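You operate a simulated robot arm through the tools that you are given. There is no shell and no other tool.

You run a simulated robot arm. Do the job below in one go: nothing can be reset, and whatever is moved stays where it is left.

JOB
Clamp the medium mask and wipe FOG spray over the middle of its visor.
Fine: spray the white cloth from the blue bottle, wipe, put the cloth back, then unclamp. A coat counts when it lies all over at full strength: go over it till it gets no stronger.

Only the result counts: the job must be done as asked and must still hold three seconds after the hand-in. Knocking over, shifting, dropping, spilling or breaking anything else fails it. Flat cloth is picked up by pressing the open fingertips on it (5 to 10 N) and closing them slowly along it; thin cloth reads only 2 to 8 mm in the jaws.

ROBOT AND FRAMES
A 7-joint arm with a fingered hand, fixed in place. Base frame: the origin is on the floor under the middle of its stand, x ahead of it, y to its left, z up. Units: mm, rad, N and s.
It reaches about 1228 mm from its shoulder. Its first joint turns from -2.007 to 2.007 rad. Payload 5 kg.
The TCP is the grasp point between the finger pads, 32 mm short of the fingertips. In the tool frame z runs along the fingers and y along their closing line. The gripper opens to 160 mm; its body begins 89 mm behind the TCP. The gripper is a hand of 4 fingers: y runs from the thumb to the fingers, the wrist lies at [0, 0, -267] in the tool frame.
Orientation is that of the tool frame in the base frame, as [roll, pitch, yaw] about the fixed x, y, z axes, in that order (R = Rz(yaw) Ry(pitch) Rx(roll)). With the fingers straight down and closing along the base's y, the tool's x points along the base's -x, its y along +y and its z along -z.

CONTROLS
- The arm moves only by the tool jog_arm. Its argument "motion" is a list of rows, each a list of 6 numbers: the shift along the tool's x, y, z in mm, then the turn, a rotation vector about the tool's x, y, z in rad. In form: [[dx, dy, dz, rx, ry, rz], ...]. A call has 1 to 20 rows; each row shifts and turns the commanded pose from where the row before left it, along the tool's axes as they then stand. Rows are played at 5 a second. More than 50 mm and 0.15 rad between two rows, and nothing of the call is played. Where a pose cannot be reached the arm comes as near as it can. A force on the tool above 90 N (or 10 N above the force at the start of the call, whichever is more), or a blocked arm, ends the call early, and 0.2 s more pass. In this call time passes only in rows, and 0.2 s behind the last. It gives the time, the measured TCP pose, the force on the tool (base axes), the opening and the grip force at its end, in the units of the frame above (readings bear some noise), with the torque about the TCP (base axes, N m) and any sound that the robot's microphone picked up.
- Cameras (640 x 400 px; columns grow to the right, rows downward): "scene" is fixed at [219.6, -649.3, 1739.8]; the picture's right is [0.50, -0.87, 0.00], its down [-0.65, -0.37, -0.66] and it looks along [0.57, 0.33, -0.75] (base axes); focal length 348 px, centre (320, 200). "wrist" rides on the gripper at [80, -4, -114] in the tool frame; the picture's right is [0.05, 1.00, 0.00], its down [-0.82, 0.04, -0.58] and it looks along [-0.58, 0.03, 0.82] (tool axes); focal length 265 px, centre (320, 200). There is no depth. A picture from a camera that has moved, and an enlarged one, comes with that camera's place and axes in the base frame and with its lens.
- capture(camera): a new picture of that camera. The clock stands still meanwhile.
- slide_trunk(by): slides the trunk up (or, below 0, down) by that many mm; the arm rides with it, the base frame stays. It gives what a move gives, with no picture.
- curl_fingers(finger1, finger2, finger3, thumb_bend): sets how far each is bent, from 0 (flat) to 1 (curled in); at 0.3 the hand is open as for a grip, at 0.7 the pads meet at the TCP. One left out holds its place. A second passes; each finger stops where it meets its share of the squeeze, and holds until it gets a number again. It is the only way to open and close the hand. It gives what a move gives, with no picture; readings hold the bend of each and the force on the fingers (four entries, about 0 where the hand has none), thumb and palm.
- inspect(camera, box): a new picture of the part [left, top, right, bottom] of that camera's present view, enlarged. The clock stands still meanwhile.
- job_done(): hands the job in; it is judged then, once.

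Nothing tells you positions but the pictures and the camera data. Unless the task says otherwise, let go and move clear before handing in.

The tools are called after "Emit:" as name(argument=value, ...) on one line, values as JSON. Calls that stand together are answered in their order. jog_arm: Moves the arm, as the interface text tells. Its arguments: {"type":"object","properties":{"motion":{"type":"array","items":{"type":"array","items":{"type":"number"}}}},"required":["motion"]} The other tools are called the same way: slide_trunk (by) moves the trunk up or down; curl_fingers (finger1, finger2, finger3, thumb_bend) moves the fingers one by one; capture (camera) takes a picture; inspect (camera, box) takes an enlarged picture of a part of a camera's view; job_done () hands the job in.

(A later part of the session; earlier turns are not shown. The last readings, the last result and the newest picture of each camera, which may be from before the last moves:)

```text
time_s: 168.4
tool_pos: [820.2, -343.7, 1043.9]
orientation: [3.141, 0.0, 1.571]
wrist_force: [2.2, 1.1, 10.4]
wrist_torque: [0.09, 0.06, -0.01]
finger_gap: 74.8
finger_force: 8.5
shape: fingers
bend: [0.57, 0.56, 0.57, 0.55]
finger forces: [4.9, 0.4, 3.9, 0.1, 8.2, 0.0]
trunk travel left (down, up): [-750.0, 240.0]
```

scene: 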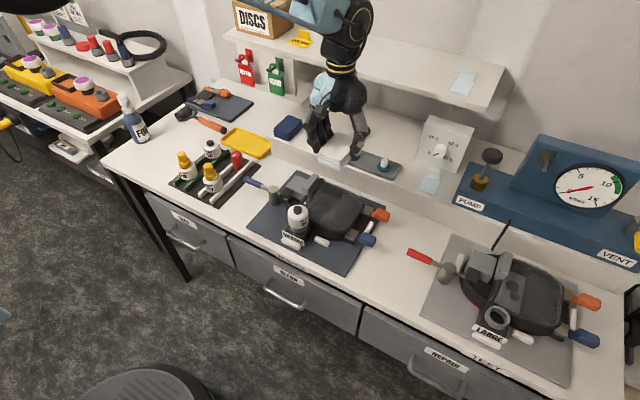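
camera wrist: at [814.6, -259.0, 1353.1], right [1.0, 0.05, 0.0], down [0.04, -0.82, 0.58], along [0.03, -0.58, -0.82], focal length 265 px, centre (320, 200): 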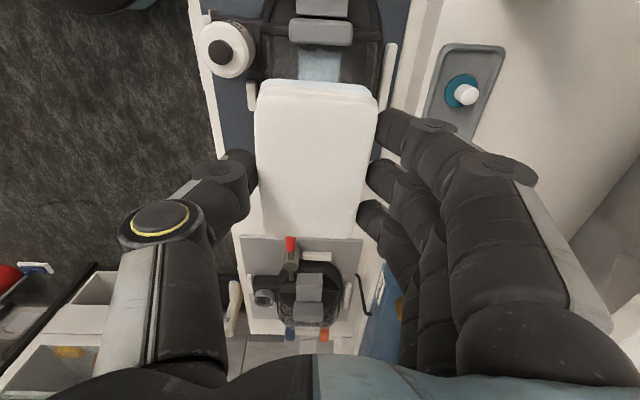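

Emit:
jog_arm(motion=[[-6, 0, 0, 0, 0, 0], [-6, 0, 0, 0, 0, 0], [-6, 0, 0, 0, 0, 0], [-6, 0, 0, 0, 0, 0], [6, 0, 0, 0, 0, 0], [6, 0, 0, 0, 0, 0], [6, 0, 0, 0, 0, 0], [6, 0, 0, 0, 0, 0], [3, 0, 0, 0, 0, 0], [-3, 0, 0, 0, 0, 0], [-6, 0, 0, 0, 0, 0], [-6, 0, 0, 0, 0, 0], [-6, 0, 0, 0, 0, 0], [-6, 0, 0, 0, 0, 0], [6, 0, 0, 0, 0, 0], [6, 0, 0, 0, 0, 0], [6, 0, 0, 0, 0, 0], [6, 0, 0, 0, 0, 0]])

Emit:
jog_arm(motion=[[0, 0, 0.6, 0, 0, 0], [0, 6, 0, 0, 0, 0], [0, 6, 0, 0, 0, 0], [0, -6, 0, 0, 0, 0], [0, -6, 0, 0, 0, 0], [0, -6, 0, 0, 0, 0], [0, -6, 0, 0, 0, 0], [0, 6, 0, 0, 0, 0], [0, 6, 0, 0, 0, 0], [-6, 0, 0, 0, 0, 0], [-6, 0, 0, 0, 0, 0], [0, 6, 0, 0, 0, 0], [0, 6, 0, 0, 0, 0], [0, -6, 0, 0, 0, 0], [0, -6, 0, 0, 0, 0], [0, -6, 0, 0, 0, 0], [0, -6, 0, 0, 0, 0], [0, 6, 0, 0, 0, 0], [6, 6, 0, 0, 0, 0], [6, 0, 0, 0, 0, 0]])

Emit:
jog_arm(motion=[[0, 0, -20, 0, 0, 0], [0, 0, -40, 0, 0, 0], [0, 0, -45, 0, 0, 0], [0, 0, -45, 0, 0, 0], [0, 0, -45, 0, 0, 0]])

Emit:
inspect(camera="scene", box=[308, 178, 348, 208])

Emit:
inspect(camera="scene", box=[300, 170, 385, 245])

Emit:
inspect(camera="scene", box=[290, 60, 400, 180])

```text
time_s: 172.2
tool_pos: [818.2, -345.8, 1043.0]
orientation: [3.141, 0.0, 1.571]
wrist_force: [0.0, -4.4, 5.7]
wrist_torque: [-0.13, 0.07, 0.08]
finger_gap: 75.4
finger_force: 7.9
shape: fingers
bend: [0.57, 0.56, 0.57, 0.55]
finger forces: [4.0, 0.3, 3.3, 0.0, 8.2, 0.0]
trunk travel left (down, up): [-750.0, 240.0]
```

```text
time_s: 176.4
tool_pos: [818.6, -344.5, 1042.3]
orientation: [-3.141, 0.0, 1.569]
wrist_force: [0.5, -2.0, 3.2]
wrist_torque: [-0.12, 0.03, 0.04]
finger_gap: 75.1
finger_force: 8.2
shape: fingers
bend: [0.57, 0.56, 0.57, 0.55]
finger forces: [4.3, 0.2, 3.4, 0.1, 8.0, 0.0]
trunk travel left (down, up): [-750.0, 240.0]
```

```text
time_s: 177.6
tool_pos: [816.2, -343.9, 1238.6]
orientation: [-3.141, 0.0, 1.57]
wrist_force: [-0.2, 0.3, -0.2]
wrist_torque: [-0.03, 0.0, 0.0]
finger_gap: 74.8
finger_force: 7.4
shape: fingers
bend: [0.57, 0.56, 0.57, 0.55]
finger forces: [4.2, 0.1, 3.3, 0.1, 7.6, 0.0]
trunk travel left (down, up): [-750.0, 240.0]
```

```text
13.33 times, centred on (328, 193) of scene
camera zoom: at [219.6, -649.3, 1739.8], right [0.5, -0.87, 0.0], down [-0.65, -0.37, -0.66], along [0.57, 0.33, -0.75], focal length 4633 px, centre (213, 293)
```

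zoom: 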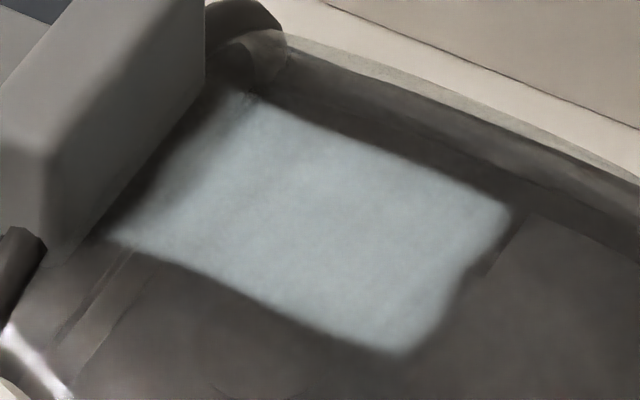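

```text
5.33 times, centred on (342, 208) of scene
camera zoom: at [219.6, -649.3, 1739.8], right [0.5, -0.87, 0.0], down [-0.65, -0.37, -0.66], along [0.57, 0.33, -0.75], focal length 1853 px, centre (200, 160)
```

zoom: 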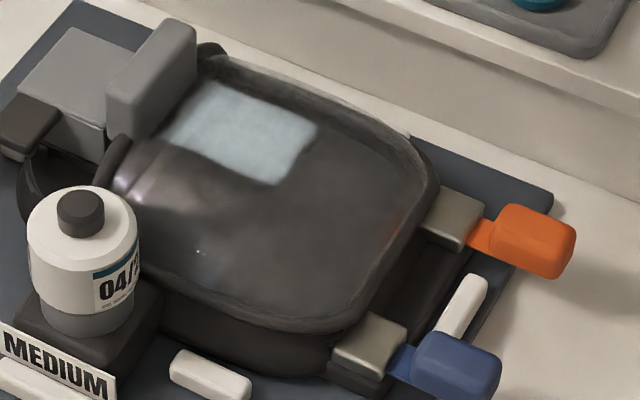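

```text
3.33 times, centred on (345, 120) of scene
camera zoom: at [219.6, -649.3, 1739.8], right [0.5, -0.87, 0.0], down [-0.65, -0.37, -0.66], along [0.57, 0.33, -0.75], focal length 1158 px, centre (237, 467)
```

zoom: 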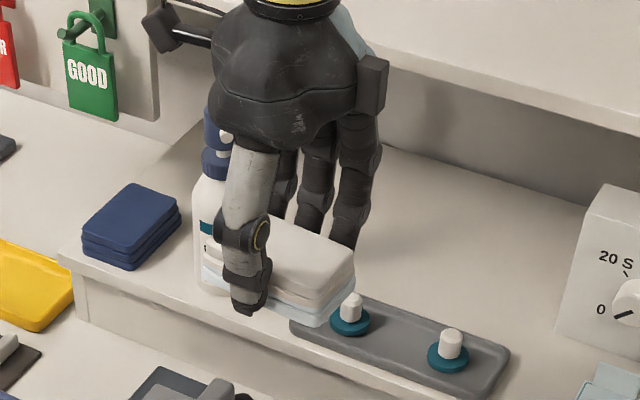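

Emit:
inspect(camera="wrist", box=[260, 20, 380, 95])

Emit:
inspect(camera="scene", box=[302, 180, 326, 200])

```text
5.33 times, centred on (320, 58) of wrist
camera zoom: at [813.9, -263.7, 1349.6], right [1.0, 0.05, 0.0], down [0.04, -0.82, 0.58], along [0.03, -0.58, -0.82], focal length 1416 px, centre (320, 960)
```

zoom: 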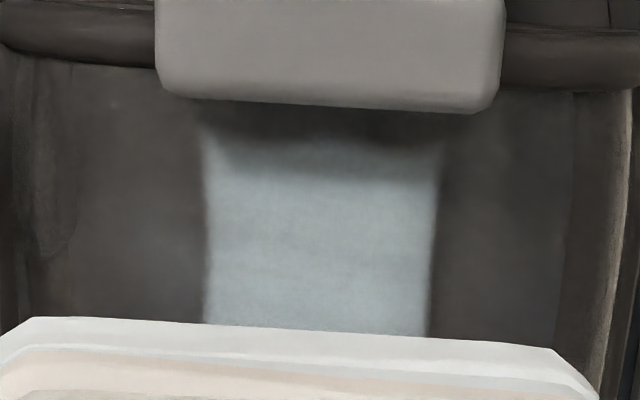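

```text
16.00 times, centred on (314, 190) of scene
camera zoom: at [219.6, -649.3, 1739.8], right [0.5, -0.87, 0.0], down [-0.65, -0.37, -0.66], along [0.57, 0.33, -0.75], focal length 5559 px, centre (416, 360)
```

zoom: 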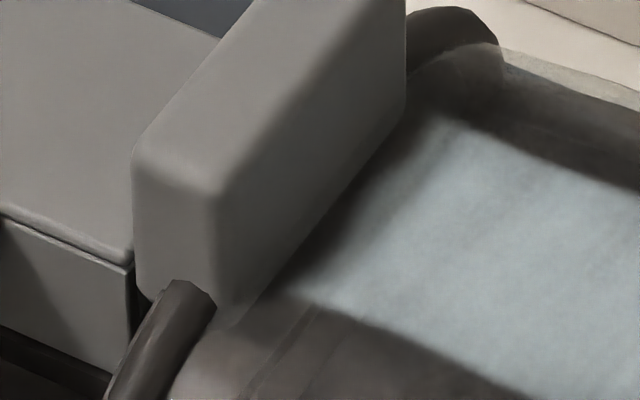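

Emit:
inspect(camera="scene", box=[325, 180, 390, 235])

Emit:
inspect(camera="scene", box=[470, 240, 570, 330])

Emit:
inspect(camera="scene", box=[295, 165, 395, 250])

```text
7.27 times, centred on (358, 208) of scene
camera zoom: at [219.6, -649.3, 1739.8], right [0.5, -0.87, 0.0], down [-0.65, -0.37, -0.66], along [0.57, 0.33, -0.75], focal length 2527 px, centre (47, 146)
```

zoom: 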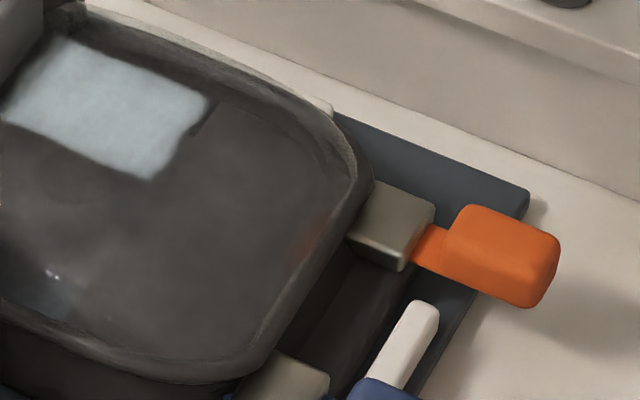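

```text
4.44 times, centred on (520, 285) of scene
camera zoom: at [219.6, -649.3, 1739.8], right [0.5, -0.87, 0.0], down [-0.65, -0.37, -0.66], along [0.57, 0.33, -0.75], focal length 1544 px, centre (-569, -178)
```

zoom: 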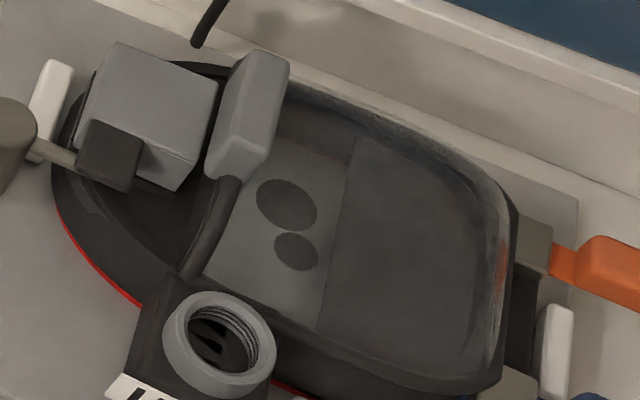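

```text
4.71 times, centred on (345, 208) of scene
camera zoom: at [219.6, -649.3, 1739.8], right [0.5, -0.87, 0.0], down [-0.65, -0.37, -0.66], along [0.57, 0.33, -0.75], focal length 1635 px, centre (202, 165)
```

zoom: 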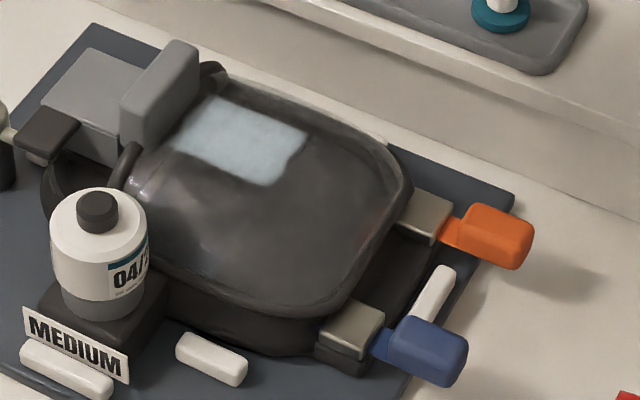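

The patch has three crisp edges, but the edge next to the grey block fades softly, so that strip may be less coated. I'll do another pass with the cloth's end brought right up to the block.

Emit:
jog_arm(motion=[[2, 1, 45, 0, 0, 0], [2, 1, 45, 0, 0, 0], [0, 0, 45, 0, 0, 0], [0, 0, 40, 0, 0, 0], [0, 0, 14, 0, 0, 0]])

Emit:
capture(camera="wrist")

Emit:
jog_arm(motion=[[0, 0, 3, 0, 0, 0], [0, 0, 2, 0, 0, 0]])

```text
time_s: 178.8
tool_pos: [820.7, -340.6, 1048.6]
orientation: [3.141, 0.001, 1.569]
wrist_force: [-0.3, 0.9, -1.8]
wrist_torque: [-0.03, 0.02, 0.0]
finger_gap: 75.1
finger_force: 7.3
shape: fingers
bend: [0.57, 0.56, 0.57, 0.55]
finger forces: [4.2, 0.0, 3.3, 0.0, 7.4, 0.0]
trunk travel left (down, up): [-750.0, 240.0]
```

```text
taken
camera wrist: at [817.3, -260.0, 1160.7], right [1.0, 0.05, 0.0], down [0.04, -0.82, 0.58], along [0.03, -0.58, -0.82], focal length 265 px, centre (320, 200)
```

wrist: 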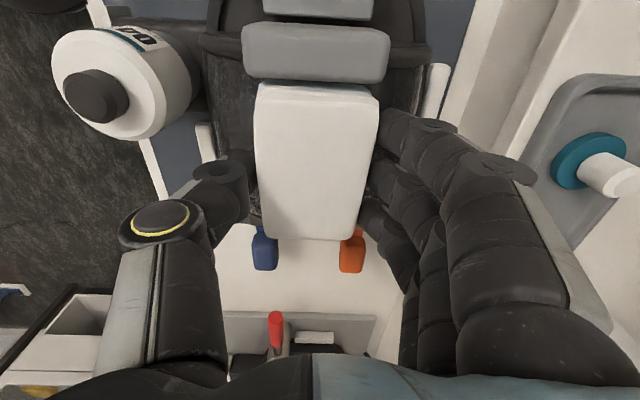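

```text
time_s: 179.4
tool_pos: [820.3, -341.2, 1042.9]
orientation: [-3.141, -0.001, 1.57]
wrist_force: [-0.1, 0.5, -0.5]
wrist_torque: [0.03, -0.02, -0.02]
finger_gap: 74.7
finger_force: 7.1
shape: fingers
bend: [0.57, 0.56, 0.57, 0.55]
finger forces: [4.1, 0.1, 3.3, 0.0, 7.4, 0.0]
trunk travel left (down, up): [-750.0, 240.0]
```

Emit:
jog_arm(motion=[[0, 0, 1.5, 0, 0, 0]])

Emit:
jog_arm(motion=[[0, 0, 1, 0, 0, 0]])

Emit:
jog_arm(motion=[[0, 0, 1, 0, 0, 0]])

```text
time_s: 179.8
tool_pos: [820.4, -340.3, 1042.4]
orientation: [-3.141, -0.002, 1.57]
wrist_force: [0.5, 1.1, 4.6]
wrist_torque: [0.01, 0.11, 0.02]
finger_gap: 74.9
finger_force: 7.5
shape: fingers
bend: [0.57, 0.56, 0.57, 0.55]
finger forces: [4.1, 0.1, 3.3, 0.0, 7.9, 0.0]
trunk travel left (down, up): [-750.0, 240.0]
```

```text
time_s: 180.2
tool_pos: [819.9, -340.9, 1042.3]
orientation: [3.139, 0.001, 1.571]
wrist_force: [0.5, 1.1, 9.6]
wrist_torque: [0.06, 0.15, 0.01]
finger_gap: 75.0
finger_force: 8.5
shape: fingers
bend: [0.57, 0.56, 0.57, 0.55]
finger forces: [4.5, 0.1, 3.5, 0.1, 8.8, 0.0]
trunk travel left (down, up): [-750.0, 240.0]
```

```text
time_s: 180.6
tool_pos: [821.7, -340.0, 1039.9]
orientation: [3.141, 0.001, 1.571]
wrist_force: [1.8, -0.4, 12.0]
wrist_torque: [-0.01, 0.1, 0.0]
finger_gap: 74.8
finger_force: 9.4
shape: fingers
bend: [0.57, 0.56, 0.57, 0.55]
finger forces: [4.8, 0.4, 4.1, 0.1, 9.0, 0.0]
trunk travel left (down, up): [-750.0, 240.0]
```

Emit:
jog_arm(motion=[[2, 0, 0, 0, 0, 0], [2, 0, 0, 0, 0, 0]])

Emit:
jog_arm(motion=[[0, 5, 0, 0, 0, 0], [0, 5, 0, 0, 0, 0], [0, 4, 0, 0, 0, 0], [0, -5, 0, 0, 0, 0], [0, -5, 0, 0, 0, 0], [0, -5, 0, 0, 0, 0], [0, -5, 0, 0, 0, 0], [0, -5, 0, 0, 0, 0], [0, 5, 0, 0, 0, 0], [0, 6, 0, 0, 0, 0]])

```text
time_s: 181.2
tool_pos: [820.1, -337.6, 1040.5]
orientation: [-3.141, 0.001, 1.57]
wrist_force: [1.8, -7.1, 7.7]
wrist_torque: [-0.21, -0.04, 0.04]
finger_gap: 74.8
finger_force: 9.0
shape: fingers
bend: [0.57, 0.56, 0.57, 0.55]
finger forces: [4.8, 0.6, 4.1, 0.0, 7.8, 0.1]
trunk travel left (down, up): [-750.0, 240.0]
```

```text
time_s: 183.4
tool_pos: [818.8, -337.1, 1039.5]
orientation: [-3.14, 0.0, 1.569]
wrist_force: [-2.5, 0.5, 3.1]
wrist_torque: [0.06, 0.19, 0.03]
finger_gap: 74.9
finger_force: 8.3
shape: fingers
bend: [0.57, 0.56, 0.57, 0.55]
finger forces: [3.3, 0.0, 2.9, 0.0, 9.7, 0.0]
trunk travel left (down, up): [-750.0, 240.0]
```

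Emit:
jog_arm(motion=[[0, 0, 1, 0, 0, 0], [-5, 0, 0, 0, 0, 0], [-5, 0, 0, 0, 0, 0], [-5, 0, 0, 0, 0, 0], [5, 0, 0, 0, 0, 0], [5, 0, 0, 0, 0, 0], [5, 0, 0, 0, 0, 0], [2, 0, 0, 0, 0, 0], [0, 5, 0, 0, 0, 0], [0, 5, 0, 0, 0, 0], [0, -5, 0, 0, 0, 0], [0, -5, 0, 0, 0, 0], [0, -5, 0, 0, 0, 0], [0, -5, 0, 0, 0, 0], [0, 5, 0, 0, 0, 0], [0, 5, 0, 0, 0, 0], [-2, 0, 0, 0, 0, 0]])

Emit:
jog_arm(motion=[[0, 0, -20, 0, 0, 0], [0, 0, -40, 0, 0, 0], [0, 0, -45, 0, 0, 0], [0, 0, -45, 0, 0, 0], [0, 0, -45, 0, 0, 0]])

Emit:
inspect(camera="scene", box=[308, 178, 348, 208])

Emit:
inspect(camera="scene", box=[302, 180, 326, 200])

Emit:
inspect(camera="wrist", box=[260, 20, 380, 95])

Emit:
inspect(camera="scene", box=[290, 60, 400, 180])

```text
time_s: 187.0
tool_pos: [820.5, -334.5, 1038.1]
orientation: [-3.141, -0.001, 1.571]
wrist_force: [-3.1, 2.3, 5.7]
wrist_torque: [0.08, 0.23, -0.04]
finger_gap: 74.6
finger_force: 8.7
shape: fingers
bend: [0.57, 0.56, 0.57, 0.55]
finger forces: [3.3, 0.0, 3.1, 0.0, 10.4, 0.1]
trunk travel left (down, up): [-750.0, 240.0]
```

```text
time_s: 188.2
tool_pos: [818.6, -334.0, 1235.7]
orientation: [3.14, 0.0, 1.572]
wrist_force: [-0.3, 0.2, -0.8]
wrist_torque: [-0.02, 0.01, 0.02]
finger_gap: 74.5
finger_force: 7.8
shape: fingers
bend: [0.57, 0.56, 0.57, 0.55]
finger forces: [4.0, 0.1, 3.7, 0.1, 7.8, 0.0]
trunk travel left (down, up): [-750.0, 240.0]
```

```text
13.33 times, centred on (328, 193) of scene
camera zoom: at [219.6, -649.3, 1739.8], right [0.5, -0.87, 0.0], down [-0.65, -0.37, -0.66], along [0.57, 0.33, -0.75], focal length 4633 px, centre (213, 293)
```

zoom: 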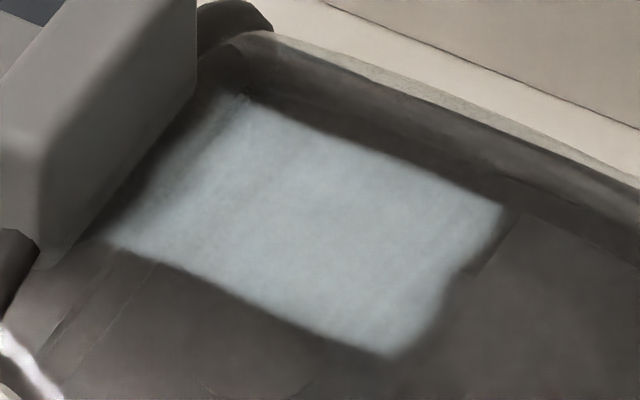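

```text
16.00 times, centred on (314, 190) of scene
camera zoom: at [219.6, -649.3, 1739.8], right [0.5, -0.87, 0.0], down [-0.65, -0.37, -0.66], along [0.57, 0.33, -0.75], focal length 5559 px, centre (416, 360)
```

zoom: 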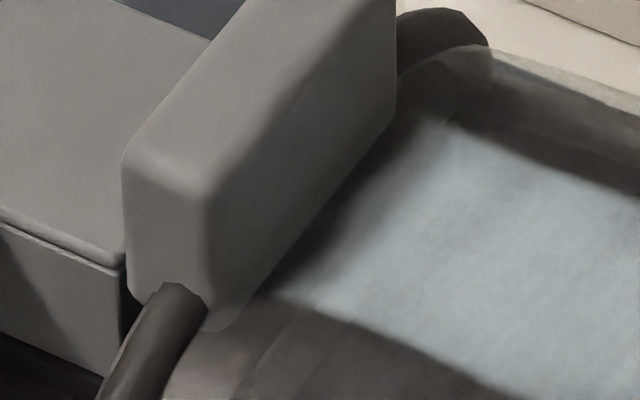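

```text
5.33 times, centred on (320, 58) of wrist
camera zoom: at [816.1, -254.3, 1347.2], right [1.0, 0.05, 0.0], down [0.04, -0.82, 0.58], along [0.03, -0.58, -0.82], focal length 1416 px, centre (320, 960)
```

zoom: 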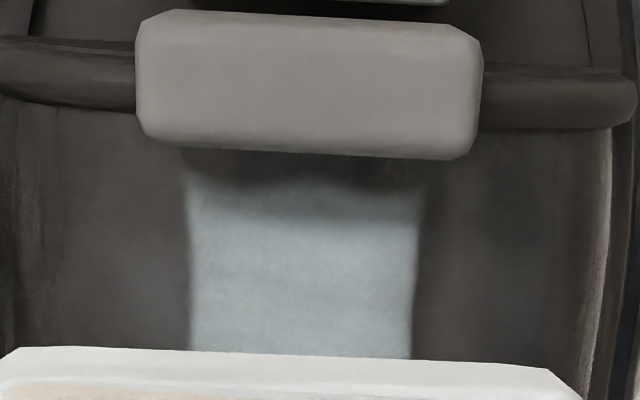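

```text
3.33 times, centred on (345, 120) of scene
camera zoom: at [219.6, -649.3, 1739.8], right [0.5, -0.87, 0.0], down [-0.65, -0.37, -0.66], along [0.57, 0.33, -0.75], focal length 1158 px, centre (237, 467)
```

zoom: 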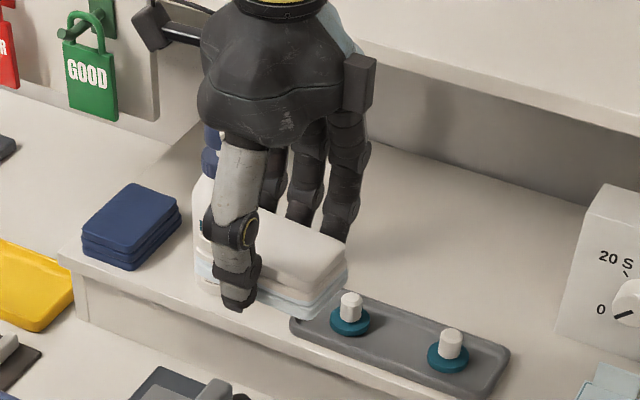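

The patch stays uniform and unchanged in strength, so I take the coat as full. The mask shifted by only about 2 mm when the cloth touched its block. Now I'll turn the hand back and carry the cloth to its original place on the bench.

Emit:
jog_arm(motion=[[0, 0, 0, 0, 0, -0.1428], [0, 0, 0, 0, 0, -0.1428], [0, 0, 0, 0, 0, -0.1428], [0, 0, 0, 0, 0, -0.1428], [0, 0, 0, 0, 0, -0.1428], [0, 0, 0, 0, 0, -0.1428], [0, 0, 0, 0, 0, -0.1428], [0, 0, 0, 0, 0, -0.1428], [0, 0, 0, 0, 0, -0.1428], [0, 0, 0, 0, 0, -0.1428], [0, 0, 0, 0, 0, -0.1428]])

Emit:
inspect(camera="scene", box=[240, 160, 400, 260])

Emit:
inspect(camera="scene", box=[308, 178, 348, 208])

Emit:
capture(camera="wrist")

```text
time_s: 190.6
tool_pos: [820.9, -336.4, 1233.4]
orientation: [-3.141, 0.0, -3.14]
wrist_force: [0.1, 0.4, -0.8]
wrist_torque: [-0.01, -0.02, 0.0]
finger_gap: 74.8
finger_force: 8.0
shape: fingers
bend: [0.57, 0.56, 0.57, 0.55]
finger forces: [3.9, 0.1, 3.8, 0.0, 7.7, 0.0]
trunk travel left (down, up): [-750.0, 240.0]
```

```text
4.00 times, centred on (320, 210) of scene
camera zoom: at [219.6, -649.3, 1739.8], right [0.5, -0.87, 0.0], down [-0.65, -0.37, -0.66], along [0.57, 0.33, -0.75], focal length 1390 px, centre (320, 160)
```

zoom: 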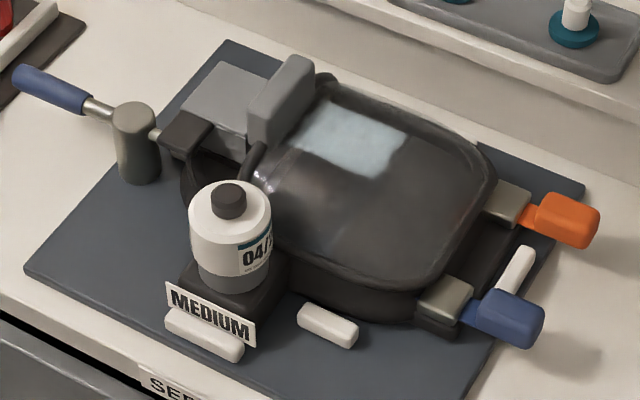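

```text
13.33 times, centred on (328, 193) of scene
camera zoom: at [219.6, -649.3, 1739.8], right [0.5, -0.87, 0.0], down [-0.65, -0.37, -0.66], along [0.57, 0.33, -0.75], focal length 4633 px, centre (213, 293)
```

zoom: 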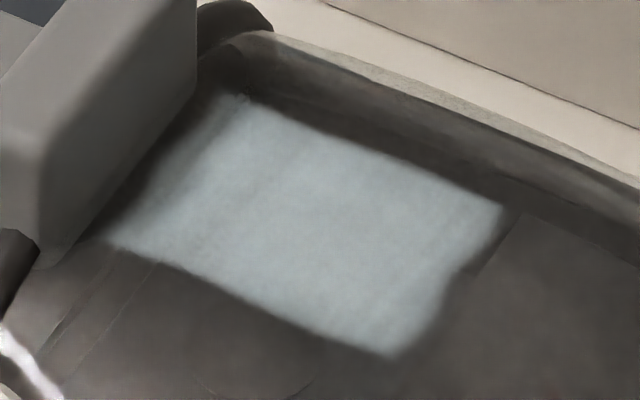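

```text
taken
camera wrist: at [741.6, -341.0, 1345.7], right [-0.05, 1.0, 0.0], down [0.82, 0.04, 0.58], along [0.58, 0.03, -0.82], focal length 265 px, centre (320, 200)
```

wrist: 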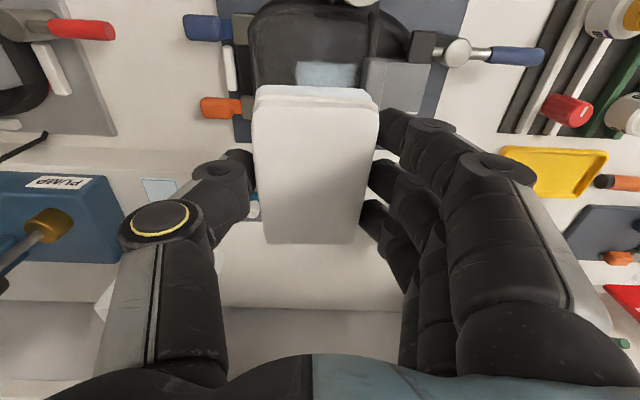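

The lever is still clamped and the coat looks full and even. Now I'll carry the cloth back to above its original place at about (790, 277).

Emit:
jog_arm(motion=[[1.8, 34.3, 0, 0, 0, 0], [1.8, 34.3, 0, 0, 0, 0], [1.8, 34.3, 0, 0, 0, 0], [1.8, 34.3, 0, 0, 0, 0], [1.8, 34.3, 0, 0, 0, 0], [1.8, 34.3, 0, 0, 0, 0], [1.8, 34.3, 0, 0, 0, 0], [1.8, 34.3, 0, 0, 0, 0], [1.8, 34.3, 0, 0, 0, 0], [1.8, 34.3, 0, 0, 0, 0], [1.8, 34.3, 0, 0, 0, 0], [1.8, 34.3, 0, 0, 0, 0], [1.8, 34.3, 0, 0, 0, 0], [1.8, 34.3, 0, 0, 0, 0], [1.8, 34.3, 0, 0, 0, 0], [1.8, 34.3, 0, 0, 0, 0], [1.8, 34.3, 0, 0, 0, 0], [1.8, 34.3, 0, 0, 0, 0]])

Emit:
jog_arm(motion=[[0, 0, 40, 0, 0, 0], [0, 0, 40, 0, 0, 0], [0, 0, 40, 0, 0, 0], [0, 0, 40, 0, 0, 0], [0, 0, 40, 0, 0, 0], [0, 0, 40, 0, 0, 0], [0, 0, 25, 0, 0, 0]])

Emit:
capture(camera="wrist")

Emit:
inspect(camera="scene", box=[120, 70, 220, 170])

```text
time_s: 194.4
tool_pos: [790.1, 283.1, 1233.4]
orientation: [-3.14, 0.002, -3.141]
wrist_force: [0.5, 0.6, -0.1]
wrist_torque: [-0.03, 0.02, 0.04]
finger_gap: 74.4
finger_force: 8.3
shape: fingers
bend: [0.57, 0.56, 0.57, 0.55]
finger forces: [3.9, 0.1, 3.8, 0.0, 7.7, 0.0]
trunk travel left (down, up): [-750.0, 240.0]
```

```text
time_s: 196.0
tool_pos: [788.7, 280.2, 967.6]
orientation: [-3.141, -0.002, 3.141]
wrist_force: [0.7, 0.1, -0.9]
wrist_torque: [-0.01, 0.04, -0.03]
finger_gap: 74.7
finger_force: 8.0
shape: fingers
bend: [0.57, 0.56, 0.57, 0.55]
finger forces: [3.8, 0.1, 3.7, 0.1, 7.6, 0.1]
trunk travel left (down, up): [-750.0, 240.0]
```

```text
taken
camera wrist: at [709.4, 276.3, 1079.7], right [-0.05, 1.0, 0.0], down [0.82, 0.04, 0.58], along [0.58, 0.03, -0.82], focal length 265 px, centre (320, 200)
```

wrist: 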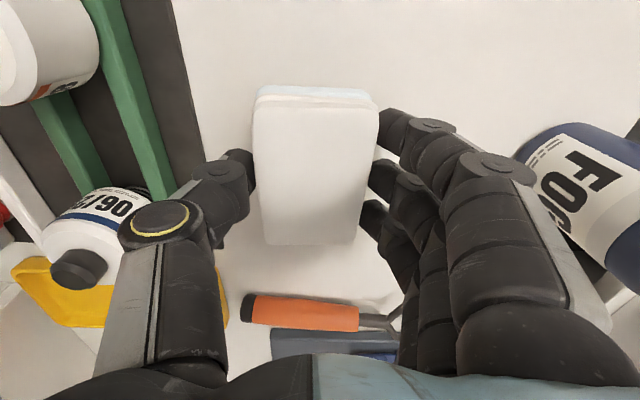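

```text
4.00 times, centred on (170, 120) of scene
camera zoom: at [219.6, -649.3, 1739.8], right [0.5, -0.87, 0.0], down [-0.65, -0.37, -0.66], along [0.57, 0.33, -0.75], focal length 1390 px, centre (920, 520)
```

zoom: 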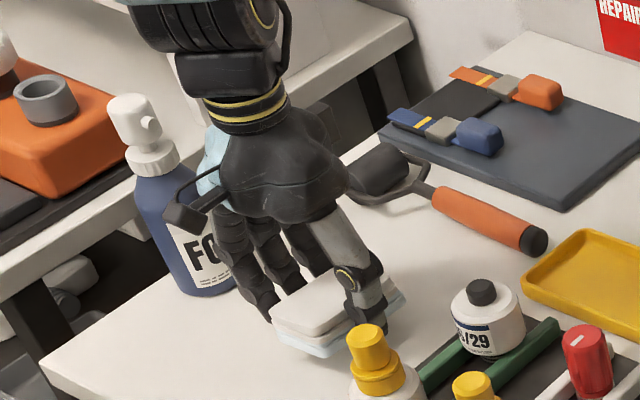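

Emit:
jog_arm(motion=[[0, 0, 10, 0, 0, 0], [0, 0, 8, 0, 0, 0], [0, 0, 3, 0, 0, 0]])

Emit:
jog_arm(motion=[[0, 0, 1.5, 0, 0, 0]])

Emit:
jog_arm(motion=[[0, 0, 1.5, 0, 0, 0]])

```text
time_s: 196.8
tool_pos: [788.3, 281.5, 947.0]
orientation: [3.141, -0.001, 3.141]
wrist_force: [0.1, 0.7, 1.5]
wrist_torque: [0.04, -0.07, -0.04]
finger_gap: 74.5
finger_force: 7.9
shape: fingers
bend: [0.57, 0.56, 0.57, 0.55]
finger forces: [3.8, 0.0, 3.7, 0.0, 7.9, 0.0]
trunk travel left (down, up): [-750.0, 240.0]
```

```text
time_s: 197.2
tool_pos: [788.3, 281.8, 945.7]
orientation: [-3.141, 0.001, -3.141]
wrist_force: [-0.6, -0.6, 1.9]
wrist_torque: [0.07, -0.07, 0.01]
finger_gap: 74.6
finger_force: 7.5
shape: fingers
bend: [0.57, 0.56, 0.57, 0.55]
finger forces: [3.8, 0.0, 3.7, 0.0, 7.9, 0.0]
trunk travel left (down, up): [-750.0, 240.0]
```

```text
time_s: 197.6
tool_pos: [788.8, 281.4, 944.6]
orientation: [-3.141, 0.001, 3.142]
wrist_force: [-1.0, -0.6, 2.5]
wrist_torque: [0.02, -0.07, 0.0]
finger_gap: 74.5
finger_force: 7.5
shape: fingers
bend: [0.57, 0.56, 0.57, 0.55]
finger forces: [3.6, 0.0, 3.7, 0.1, 7.9, 0.0]
trunk travel left (down, up): [-750.0, 240.0]
```

Emit:
inspect(camera="scene", box=[150, 125, 210, 175])

Emit:
jog_arm(motion=[[0, 0, 1.5, 0, 0, 0]])

```text
8.00 times, centred on (180, 150) of scene
camera zoom: at [219.6, -649.3, 1739.8], right [0.5, -0.87, 0.0], down [-0.65, -0.37, -0.66], along [0.57, 0.33, -0.75], focal length 2780 px, centre (1440, 600)
```

zoom: 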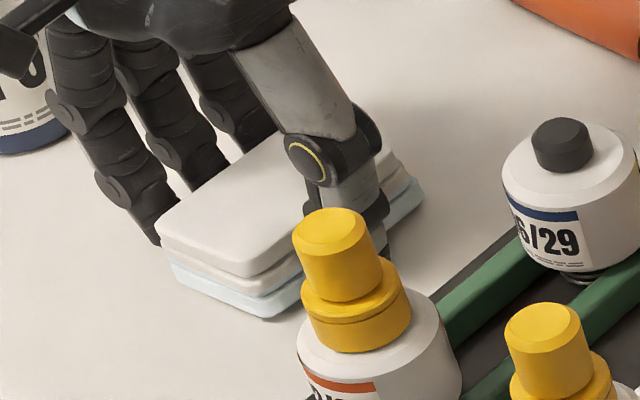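

```text
time_s: 198.0
tool_pos: [789.3, 282.1, 943.9]
orientation: [3.141, 0.001, 3.141]
wrist_force: [-0.8, -0.1, 5.6]
wrist_torque: [0.12, 0.04, -0.04]
finger_gap: 74.4
finger_force: 7.9
shape: fingers
bend: [0.57, 0.56, 0.57, 0.55]
finger forces: [3.7, 0.0, 3.5, 0.0, 8.4, 0.0]
trunk travel left (down, up): [-750.0, 240.0]
```

The cloth rests on the bench. I'll open the fingers evenly and rise straight up.

Emit:
curl_fingers(finger1=0.53, finger2=0.5, finger3=0.53, thumb_bend=0.53)

Emit:
curl_fingers(finger1=0.48, finger2=0.48, finger3=0.48, thumb_bend=0.48)

Emit:
jog_arm(motion=[[0, 0, -10, 0, 0, 0], [0, 0, -25, 0, 0, 0], [0, 0, -40, 0, 0, 0], [0, 0, -45, 0, 0, 0], [20, 0, -45, 0, 0, 0], [25, 0, 0, 0, 0, 0]])

Emit:
capture(camera="wrist")

Emit:
inspect(camera="scene", box=[150, 125, 210, 175])

```text
time_s: 199.0
tool_pos: [788.7, 281.2, 943.5]
orientation: [-3.14, -0.001, 3.141]
wrist_force: [-0.2, -0.5, -0.8]
wrist_torque: [0.0, -0.02, 0.06]
finger_gap: 79.8
finger_force: 0.8
shape: fingers
bend: [0.53, 0.5, 0.53, 0.53]
finger forces: [0.0, 0.1, 0.0, 0.1, 0.2, 0.0]
trunk travel left (down, up): [-750.0, 240.0]
```

```text
time_s: 200.0
tool_pos: [789.2, 281.3, 943.5]
orientation: [-3.141, 0.0, 3.141]
wrist_force: [0.3, 0.0, 1.5]
wrist_torque: [0.0, 0.03, -0.01]
finger_gap: 98.5
finger_force: 0.1
shape: fingers
bend: [0.48, 0.48, 0.48, 0.48]
finger forces: [0.0, 0.0, 0.0, 0.0, 0.0, 0.0]
trunk travel left (down, up): [-750.0, 240.0]
```

```text
time_s: 201.4
tool_pos: [745.0, 282.5, 1109.1]
orientation: [-3.141, 0.0, 3.141]
wrist_force: [0.8, -0.3, 0.5]
wrist_torque: [0.02, 0.0, -0.02]
finger_gap: 98.6
finger_force: 0.1
shape: fingers
bend: [0.48, 0.48, 0.48, 0.48]
finger forces: [0.0, 0.1, 0.0, 0.1, 0.0, 0.0]
trunk travel left (down, up): [-750.0, 240.0]
```

```text
taken
camera wrist: at [665.9, 278.4, 1220.4], right [-0.05, 1.0, 0.0], down [0.82, 0.04, 0.58], along [0.58, 0.03, -0.82], focal length 265 px, centre (320, 200)
```

wrist: 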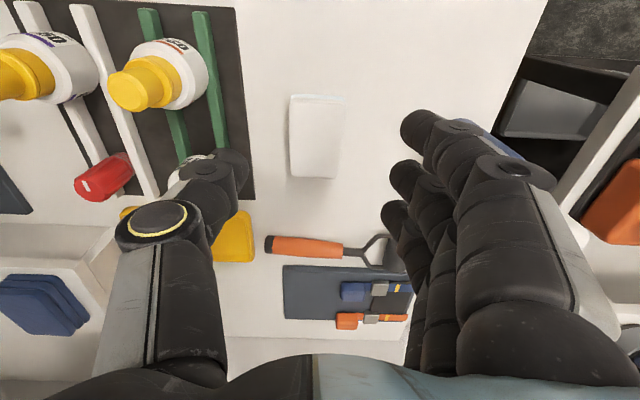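

```text
8.00 times, centred on (180, 150) of scene
camera zoom: at [219.6, -649.3, 1739.8], right [0.5, -0.87, 0.0], down [-0.65, -0.37, -0.66], along [0.57, 0.33, -0.75], focal length 2780 px, centre (1440, 600)
```

zoom: 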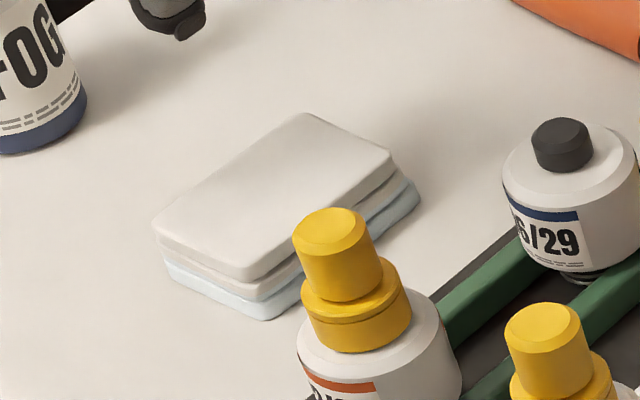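

The cloth is back in its place, within about 3 mm and flat. Now I'll go to the clamp lever to release it, retracing the earlier pose: first up and over, then turn the hand.

Emit:
jog_arm(motion=[[0, 0, -40, 0, 0, 0], [0, 0, -40, 0, 0, 0], [-1.2, -37, 0, 0, 0, 0], [-1.2, -37, 0, 0, 0, 0], [-1.2, -37, 0, 0, 0, 0], [-1.2, -37, 0, 0, 0, 0], [-1.2, -37, 0, 0, 0, 0], [-1.2, -37, 0, 0, 0, 0], [-1.2, -37, 0, 0, 0, 0], [-1.2, -37, 0, 0, 0, 0], [-1.2, -37, 0, 0, 0, 0], [-1.2, -37, 0, 0, 0, 0]])

Emit:
jog_arm(motion=[[0, 0, 0, 0, 0, -0.1455], [0, 0, 0, 0, 0, -0.1455], [0, 0, 0, 0, 0, -0.1455], [0, 0, 0, 0, 0, -0.1455], [0, 0, 0, 0, 0, -0.1455], [0, 0, 0, 0, 0, -0.1455], [0, 0, 0, 0, 0, -0.1455], [0, 0, 0, 0, 0, -0.1455], [0, 0, 0, 0, 0, -0.1455], [0, 0, 0, 0, 0, -0.1455], [0, 0, 0, 0, 0, -0.1455]])

Emit:
curl_fingers(finger1=0.55, finger2=0.55, finger3=0.55, thumb_bend=0.56)

Emit:
capture(camera="wrist")

```text
time_s: 204.0
tool_pos: [755.0, -90.6, 1187.2]
orientation: [3.14, -0.002, 3.141]
wrist_force: [-1.3, -0.6, 0.8]
wrist_torque: [0.01, -0.01, 0.0]
finger_gap: 98.8
finger_force: 0.0
shape: fingers
bend: [0.48, 0.48, 0.48, 0.48]
finger forces: [0.0, 0.1, 0.0, 0.0, 0.1, 0.0]
trunk travel left (down, up): [-750.0, 240.0]
```

```text
time_s: 206.4
tool_pos: [757.3, -89.0, 1187.5]
orientation: [3.141, 0.0, -1.541]
wrist_force: [0.1, -0.2, -0.1]
wrist_torque: [0.01, 0.03, 0.01]
finger_gap: 98.7
finger_force: 0.1
shape: fingers
bend: [0.48, 0.48, 0.48, 0.48]
finger forces: [0.0, 0.0, 0.0, 0.0, 0.0, 0.0]
trunk travel left (down, up): [-750.0, 240.0]
```

```text
time_s: 207.4
tool_pos: [756.1, -89.4, 1188.8]
orientation: [3.141, -0.001, -1.541]
wrist_force: [0.2, 0.6, -0.5]
wrist_torque: [0.0, 0.02, 0.02]
finger_gap: 70.7
finger_force: 0.0
shape: fingers
bend: [0.55, 0.55, 0.55, 0.56]
finger forces: [0.0, 0.1, 0.0, 0.0, 0.1, 0.0]
trunk travel left (down, up): [-750.0, 240.0]
```

```text
taken
camera wrist: at [763.7, -168.7, 1300.1], right [-1.0, -0.08, 0.0], down [-0.07, 0.81, 0.58], along [-0.05, 0.58, -0.82], focal length 265 px, centre (320, 200)
```

wrist: 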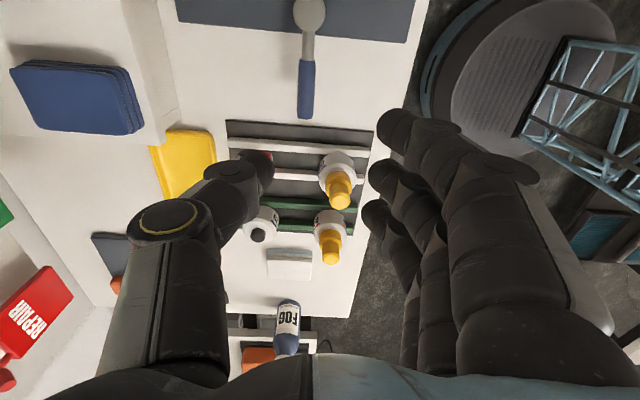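

The view matches the pose in which I left the lever. I'll shift 10 mm so the handle lies centrally between thumb and fingers, then go down in stages.

Emit:
jog_arm(motion=[[0, -10, 35, 0, 0, 0], [0, 0, 45, 0, 0, 0], [0, 0, 45, 0, 0, 0], [0, 0, 30, 0, 0, 0]])

Emit:
capture(camera="wrist")

```text
time_s: 208.4
tool_pos: [765.2, -87.8, 1034.0]
orientation: [3.141, 0.001, -1.541]
wrist_force: [-0.1, -0.6, 0.2]
wrist_torque: [0.02, 0.03, 0.02]
finger_gap: 70.7
finger_force: 0.1
shape: fingers
bend: [0.55, 0.55, 0.55, 0.56]
finger forces: [0.0, 0.0, 0.1, 0.1, 0.1, 0.0]
trunk travel left (down, up): [-750.0, 240.0]
```

```text
taken
camera wrist: at [773.1, -168.4, 1145.6], right [-1.0, -0.08, 0.0], down [-0.07, 0.81, 0.58], along [-0.05, 0.58, -0.82], focal length 265 px, centre (320, 200)
```

wrist: 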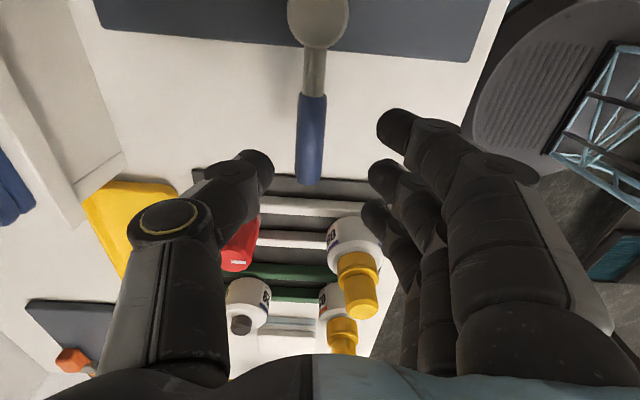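

Emit:
jog_arm(motion=[[0, 0, 20, 0, 0, 0], [0, 0, 20, 0, 0, 0], [0, 0, 13, 0, 0, 0]])

Emit:
curl_fingers(finger1=0.62, finger2=0.62, finger3=0.62, thumb_bend=0.6)

Emit:
capture(camera="wrist")

```text
time_s: 209.2
tool_pos: [765.4, -88.5, 981.2]
orientation: [-3.141, -0.001, -1.541]
wrist_force: [-0.7, 0.2, 0.1]
wrist_torque: [0.02, -0.01, 0.01]
finger_gap: 70.6
finger_force: 0.0
shape: fingers
bend: [0.55, 0.55, 0.55, 0.56]
finger forces: [0.0, 0.1, 0.1, 0.0, 0.0, 0.1]
trunk travel left (down, up): [-750.0, 240.0]
```

```text
time_s: 210.2
tool_pos: [764.1, -88.0, 980.3]
orientation: [3.14, -0.001, -1.544]
wrist_force: [-0.1, 0.2, -0.1]
wrist_torque: [0.03, 0.0, 0.0]
finger_gap: 50.9
finger_force: 0.2
shape: fingers
bend: [0.62, 0.62, 0.62, 0.6]
finger forces: [0.0, 0.1, 0.0, 0.0, 0.4, 0.1]
trunk travel left (down, up): [-750.0, 240.0]
```

```text
taken
camera wrist: at [772.3, -168.5, 1092.3], right [-1.0, -0.08, 0.0], down [-0.07, 0.81, 0.58], along [-0.05, 0.58, -0.82], focal length 265 px, centre (320, 200)
```

wrist: 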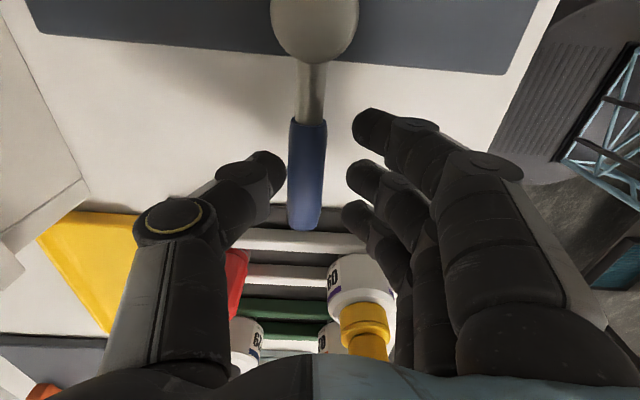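

Emit:
curl_fingers(finger1=0.7, finger2=0.7, finger3=0.7, thumb_bend=0.62)

Emit:
jog_arm(motion=[[-0.2, -4.8, 0, 0, 0, 0.06], [-0.2, -4.8, 0, 0, 0, 0.06], [-0.2, -4.8, 0, 0, 0, 0.06], [-0.2, -4.8, 0, 0, 0, 0.06]])

Emit:
capture(camera="wrist")

Emit:
inspect(camera="scene", box=[220, 130, 340, 220])

```text
time_s: 211.2
tool_pos: [765.4, -88.8, 980.9]
orientation: [-3.14, 0.0, -1.541]
wrist_force: [-0.1, 0.8, -2.0]
wrist_torque: [0.01, 0.0, -0.05]
finger_gap: 39.5
finger_force: 3.5
shape: fingers
bend: [0.68, 0.69, 0.7, 0.61]
finger forces: [1.6, 1.4, 0.1, 0.0, 3.2, 0.0]
trunk travel left (down, up): [-750.0, 240.0]
```

```text
time_s: 212.2
tool_pos: [784.3, -88.6, 981.0]
orientation: [-3.141, 0.001, -1.782]
wrist_force: [-6.3, 0.4, -0.9]
wrist_torque: [0.03, 0.19, -0.08]
finger_gap: 39.2
finger_force: 3.8
shape: fingers
bend: [0.68, 0.68, 0.69, 0.62]
finger forces: [3.5, 3.2, 1.1, 0.0, 1.3, 0.0]
trunk travel left (down, up): [-750.0, 240.0]
```

```text
taken
camera wrist: at [772.5, -168.1, 1092.4], right [-0.99, 0.16, 0.0], down [0.13, 0.81, 0.58], along [0.09, 0.57, -0.82], focal length 265 px, centre (320, 200)
```

wrist: 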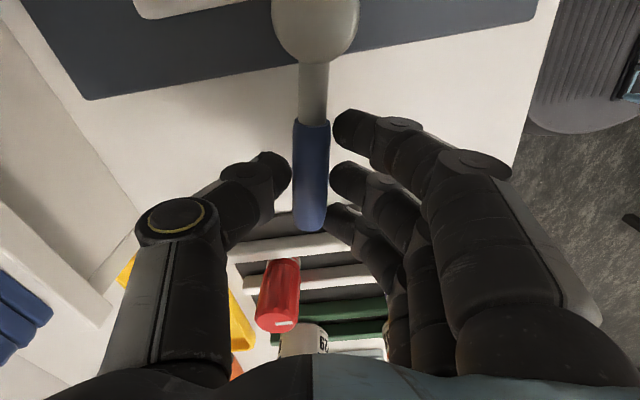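

```text
4.44 times, centred on (280, 175) of scene
camera zoom: at [219.6, -649.3, 1739.8], right [0.5, -0.87, 0.0], down [-0.65, -0.37, -0.66], along [0.57, 0.33, -0.75], focal length 1544 px, centre (498, 311)
```

zoom: 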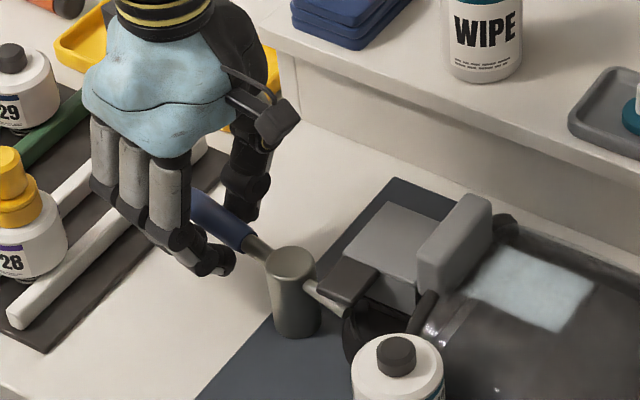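

The lever follows and the rod is sliding out from under the lug. I'll continue the swing back.

Emit:
jog_arm(motion=[[-0.2, -4.8, 0, 0, 0, 0.06], [-0.2, -4.8, 0, 0, 0, 0.06], [-0.2, -4.8, 0, 0, 0, 0.06], [-0.2, -4.8, 0, 0, 0, 0.06], [-0.2, -4.8, 0, 0, 0, 0.06], [-0.2, -4.8, 0, 0, 0, 0.06], [-0.2, -4.8, 0, 0, 0, 0.06], [-0.2, -4.8, 0, 0, 0, 0.06]])

Emit:
capture(camera="wrist")

Emit:
inspect(camera="scene", box=[220, 130, 340, 220])

```text
time_s: 214.0
tool_pos: [820.3, -103.0, 981.0]
orientation: [-3.141, -0.001, -2.262]
wrist_force: [-5.0, -1.0, -2.0]
wrist_torque: [0.01, 0.11, -0.07]
finger_gap: 39.4
finger_force: 4.0
shape: fingers
bend: [0.68, 0.68, 0.69, 0.61]
finger forces: [2.8, 2.5, 0.3, 0.1, 2.1, 0.1]
trunk travel left (down, up): [-750.0, 240.0]
```

```text
taken
camera wrist: at [773.3, -167.2, 1092.5], right [-0.8, 0.6, 0.0], down [0.49, 0.65, 0.58], along [0.34, 0.46, -0.82], focal length 265 px, centre (320, 200)
```

wrist: 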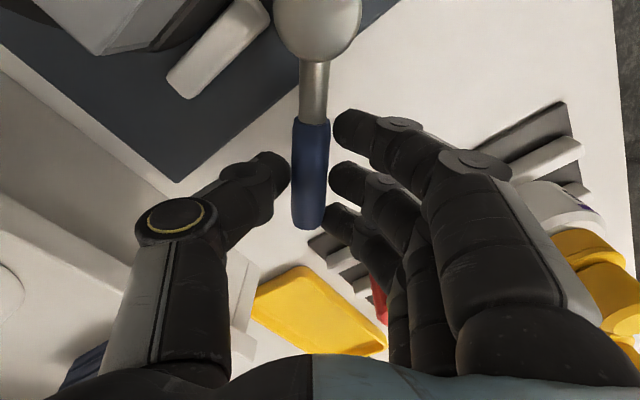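

```text
4.44 times, centred on (280, 175) of scene
camera zoom: at [219.6, -649.3, 1739.8], right [0.5, -0.87, 0.0], down [-0.65, -0.37, -0.66], along [0.57, 0.33, -0.75], focal length 1544 px, centre (498, 311)
```

zoom: 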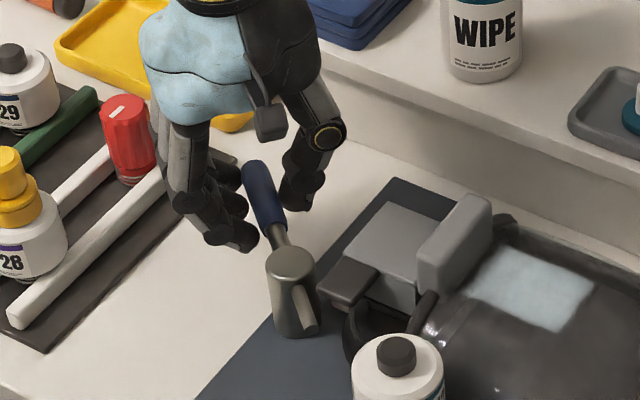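

Emit:
jog_arm(motion=[[-0.2, -4.8, 0, 0, 0, 0.06], [-0.2, -4.8, 0, 0, 0, 0.06], [-0.2, -4.8, 0, 0, 0, 0.06], [-0.2, -4.8, 0, 0, 0, 0.06], [-0.2, -4.8, 0, 0, 0, 0.06], [-0.2, -4.8, 0, 0, 0, 0.06], [-0.2, -4.8, 0, 0, 0, 0.06]])

Emit:
capture(camera="wrist")

Emit:
inspect(camera="scene", box=[220, 130, 340, 220])

```text
time_s: 215.6
tool_pos: [842.8, -127.7, 981.5]
orientation: [-3.14, 0.001, -2.683]
wrist_force: [-5.8, 1.8, -2.7]
wrist_torque: [0.05, 0.11, -0.01]
finger_gap: 39.4
finger_force: 3.8
shape: fingers
bend: [0.68, 0.68, 0.69, 0.61]
finger forces: [2.8, 2.4, 0.3, 0.0, 2.2, 0.0]
trunk travel left (down, up): [-750.0, 240.0]
```

```text
taken
camera wrist: at [773.5, -166.2, 1092.4], right [-0.49, 0.87, 0.0], down [0.71, 0.4, 0.58], along [0.5, 0.28, -0.82], focal length 265 px, centre (320, 200)
```

wrist: 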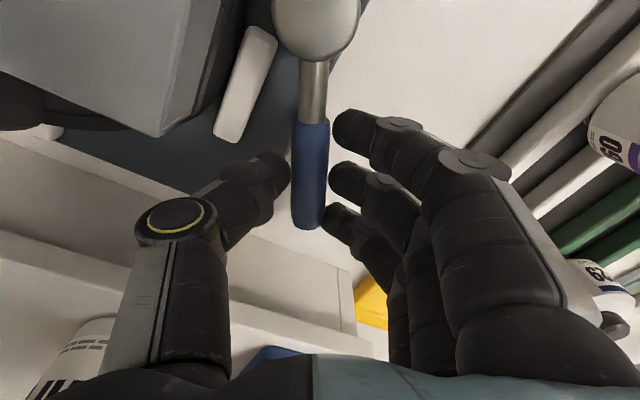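

```text
4.44 times, centred on (280, 175) of scene
camera zoom: at [219.6, -649.3, 1739.8], right [0.5, -0.87, 0.0], down [-0.65, -0.37, -0.66], along [0.57, 0.33, -0.75], focal length 1544 px, centre (498, 311)
```

zoom: 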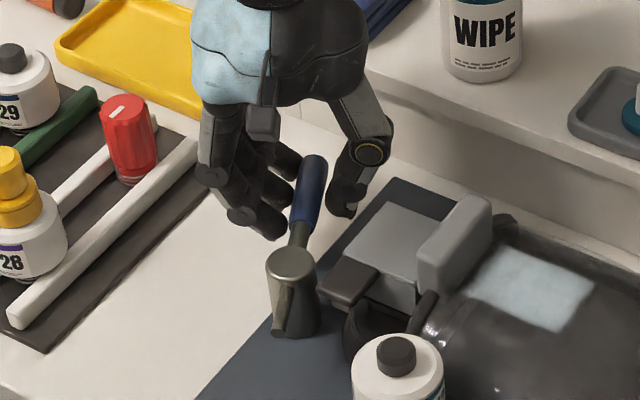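

Emit:
jog_arm(motion=[[-0.2, -4.8, 0, 0, 0, 0.06], [-0.2, -4.8, 0, 0, 0, 0.06], [-0.2, -4.8, 0, 0, 0, 0.06]])

Emit:
capture(camera="wrist")

Emit:
inspect(camera="scene", box=[240, 150, 320, 210])

```text
time_s: 216.4
tool_pos: [849.3, -139.8, 980.0]
orientation: [-3.14, -0.002, -2.862]
wrist_force: [-4.8, 2.5, -0.5]
wrist_torque: [0.05, 0.12, -0.06]
finger_gap: 39.2
finger_force: 3.9
shape: fingers
bend: [0.68, 0.68, 0.69, 0.61]
finger forces: [2.7, 2.4, 0.4, 0.0, 2.1, 0.0]
trunk travel left (down, up): [-750.0, 240.0]
```

```text
taken
camera wrist: at [773.8, -166.2, 1092.3], right [-0.32, 0.95, 0.0], down [0.77, 0.26, 0.58], along [0.55, 0.19, -0.82], focal length 265 px, centre (320, 200)
```

wrist: 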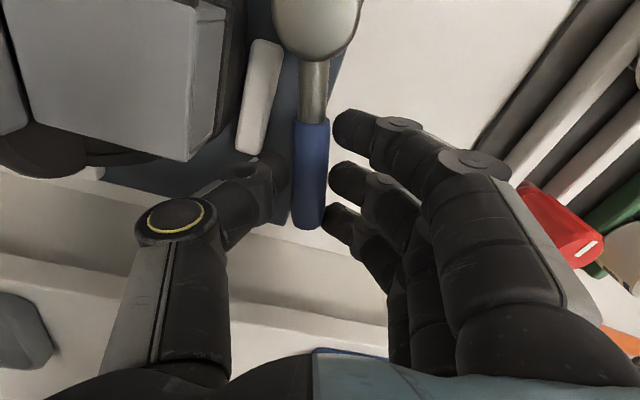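

```text
6.67 times, centred on (280, 180) of scene
camera zoom: at [219.6, -649.3, 1739.8], right [0.5, -0.87, 0.0], down [-0.65, -0.37, -0.66], along [0.57, 0.33, -0.75], focal length 2316 px, centre (587, 333)
```

zoom: 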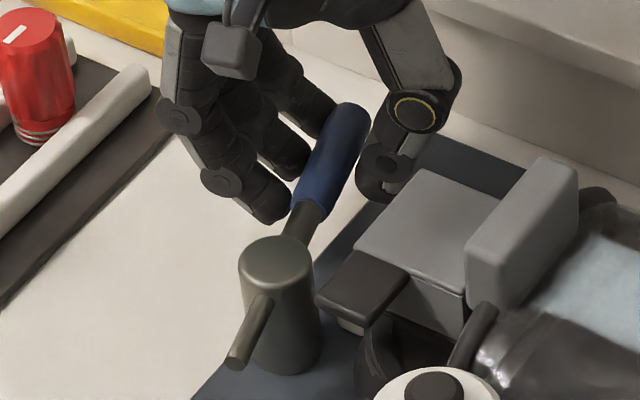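

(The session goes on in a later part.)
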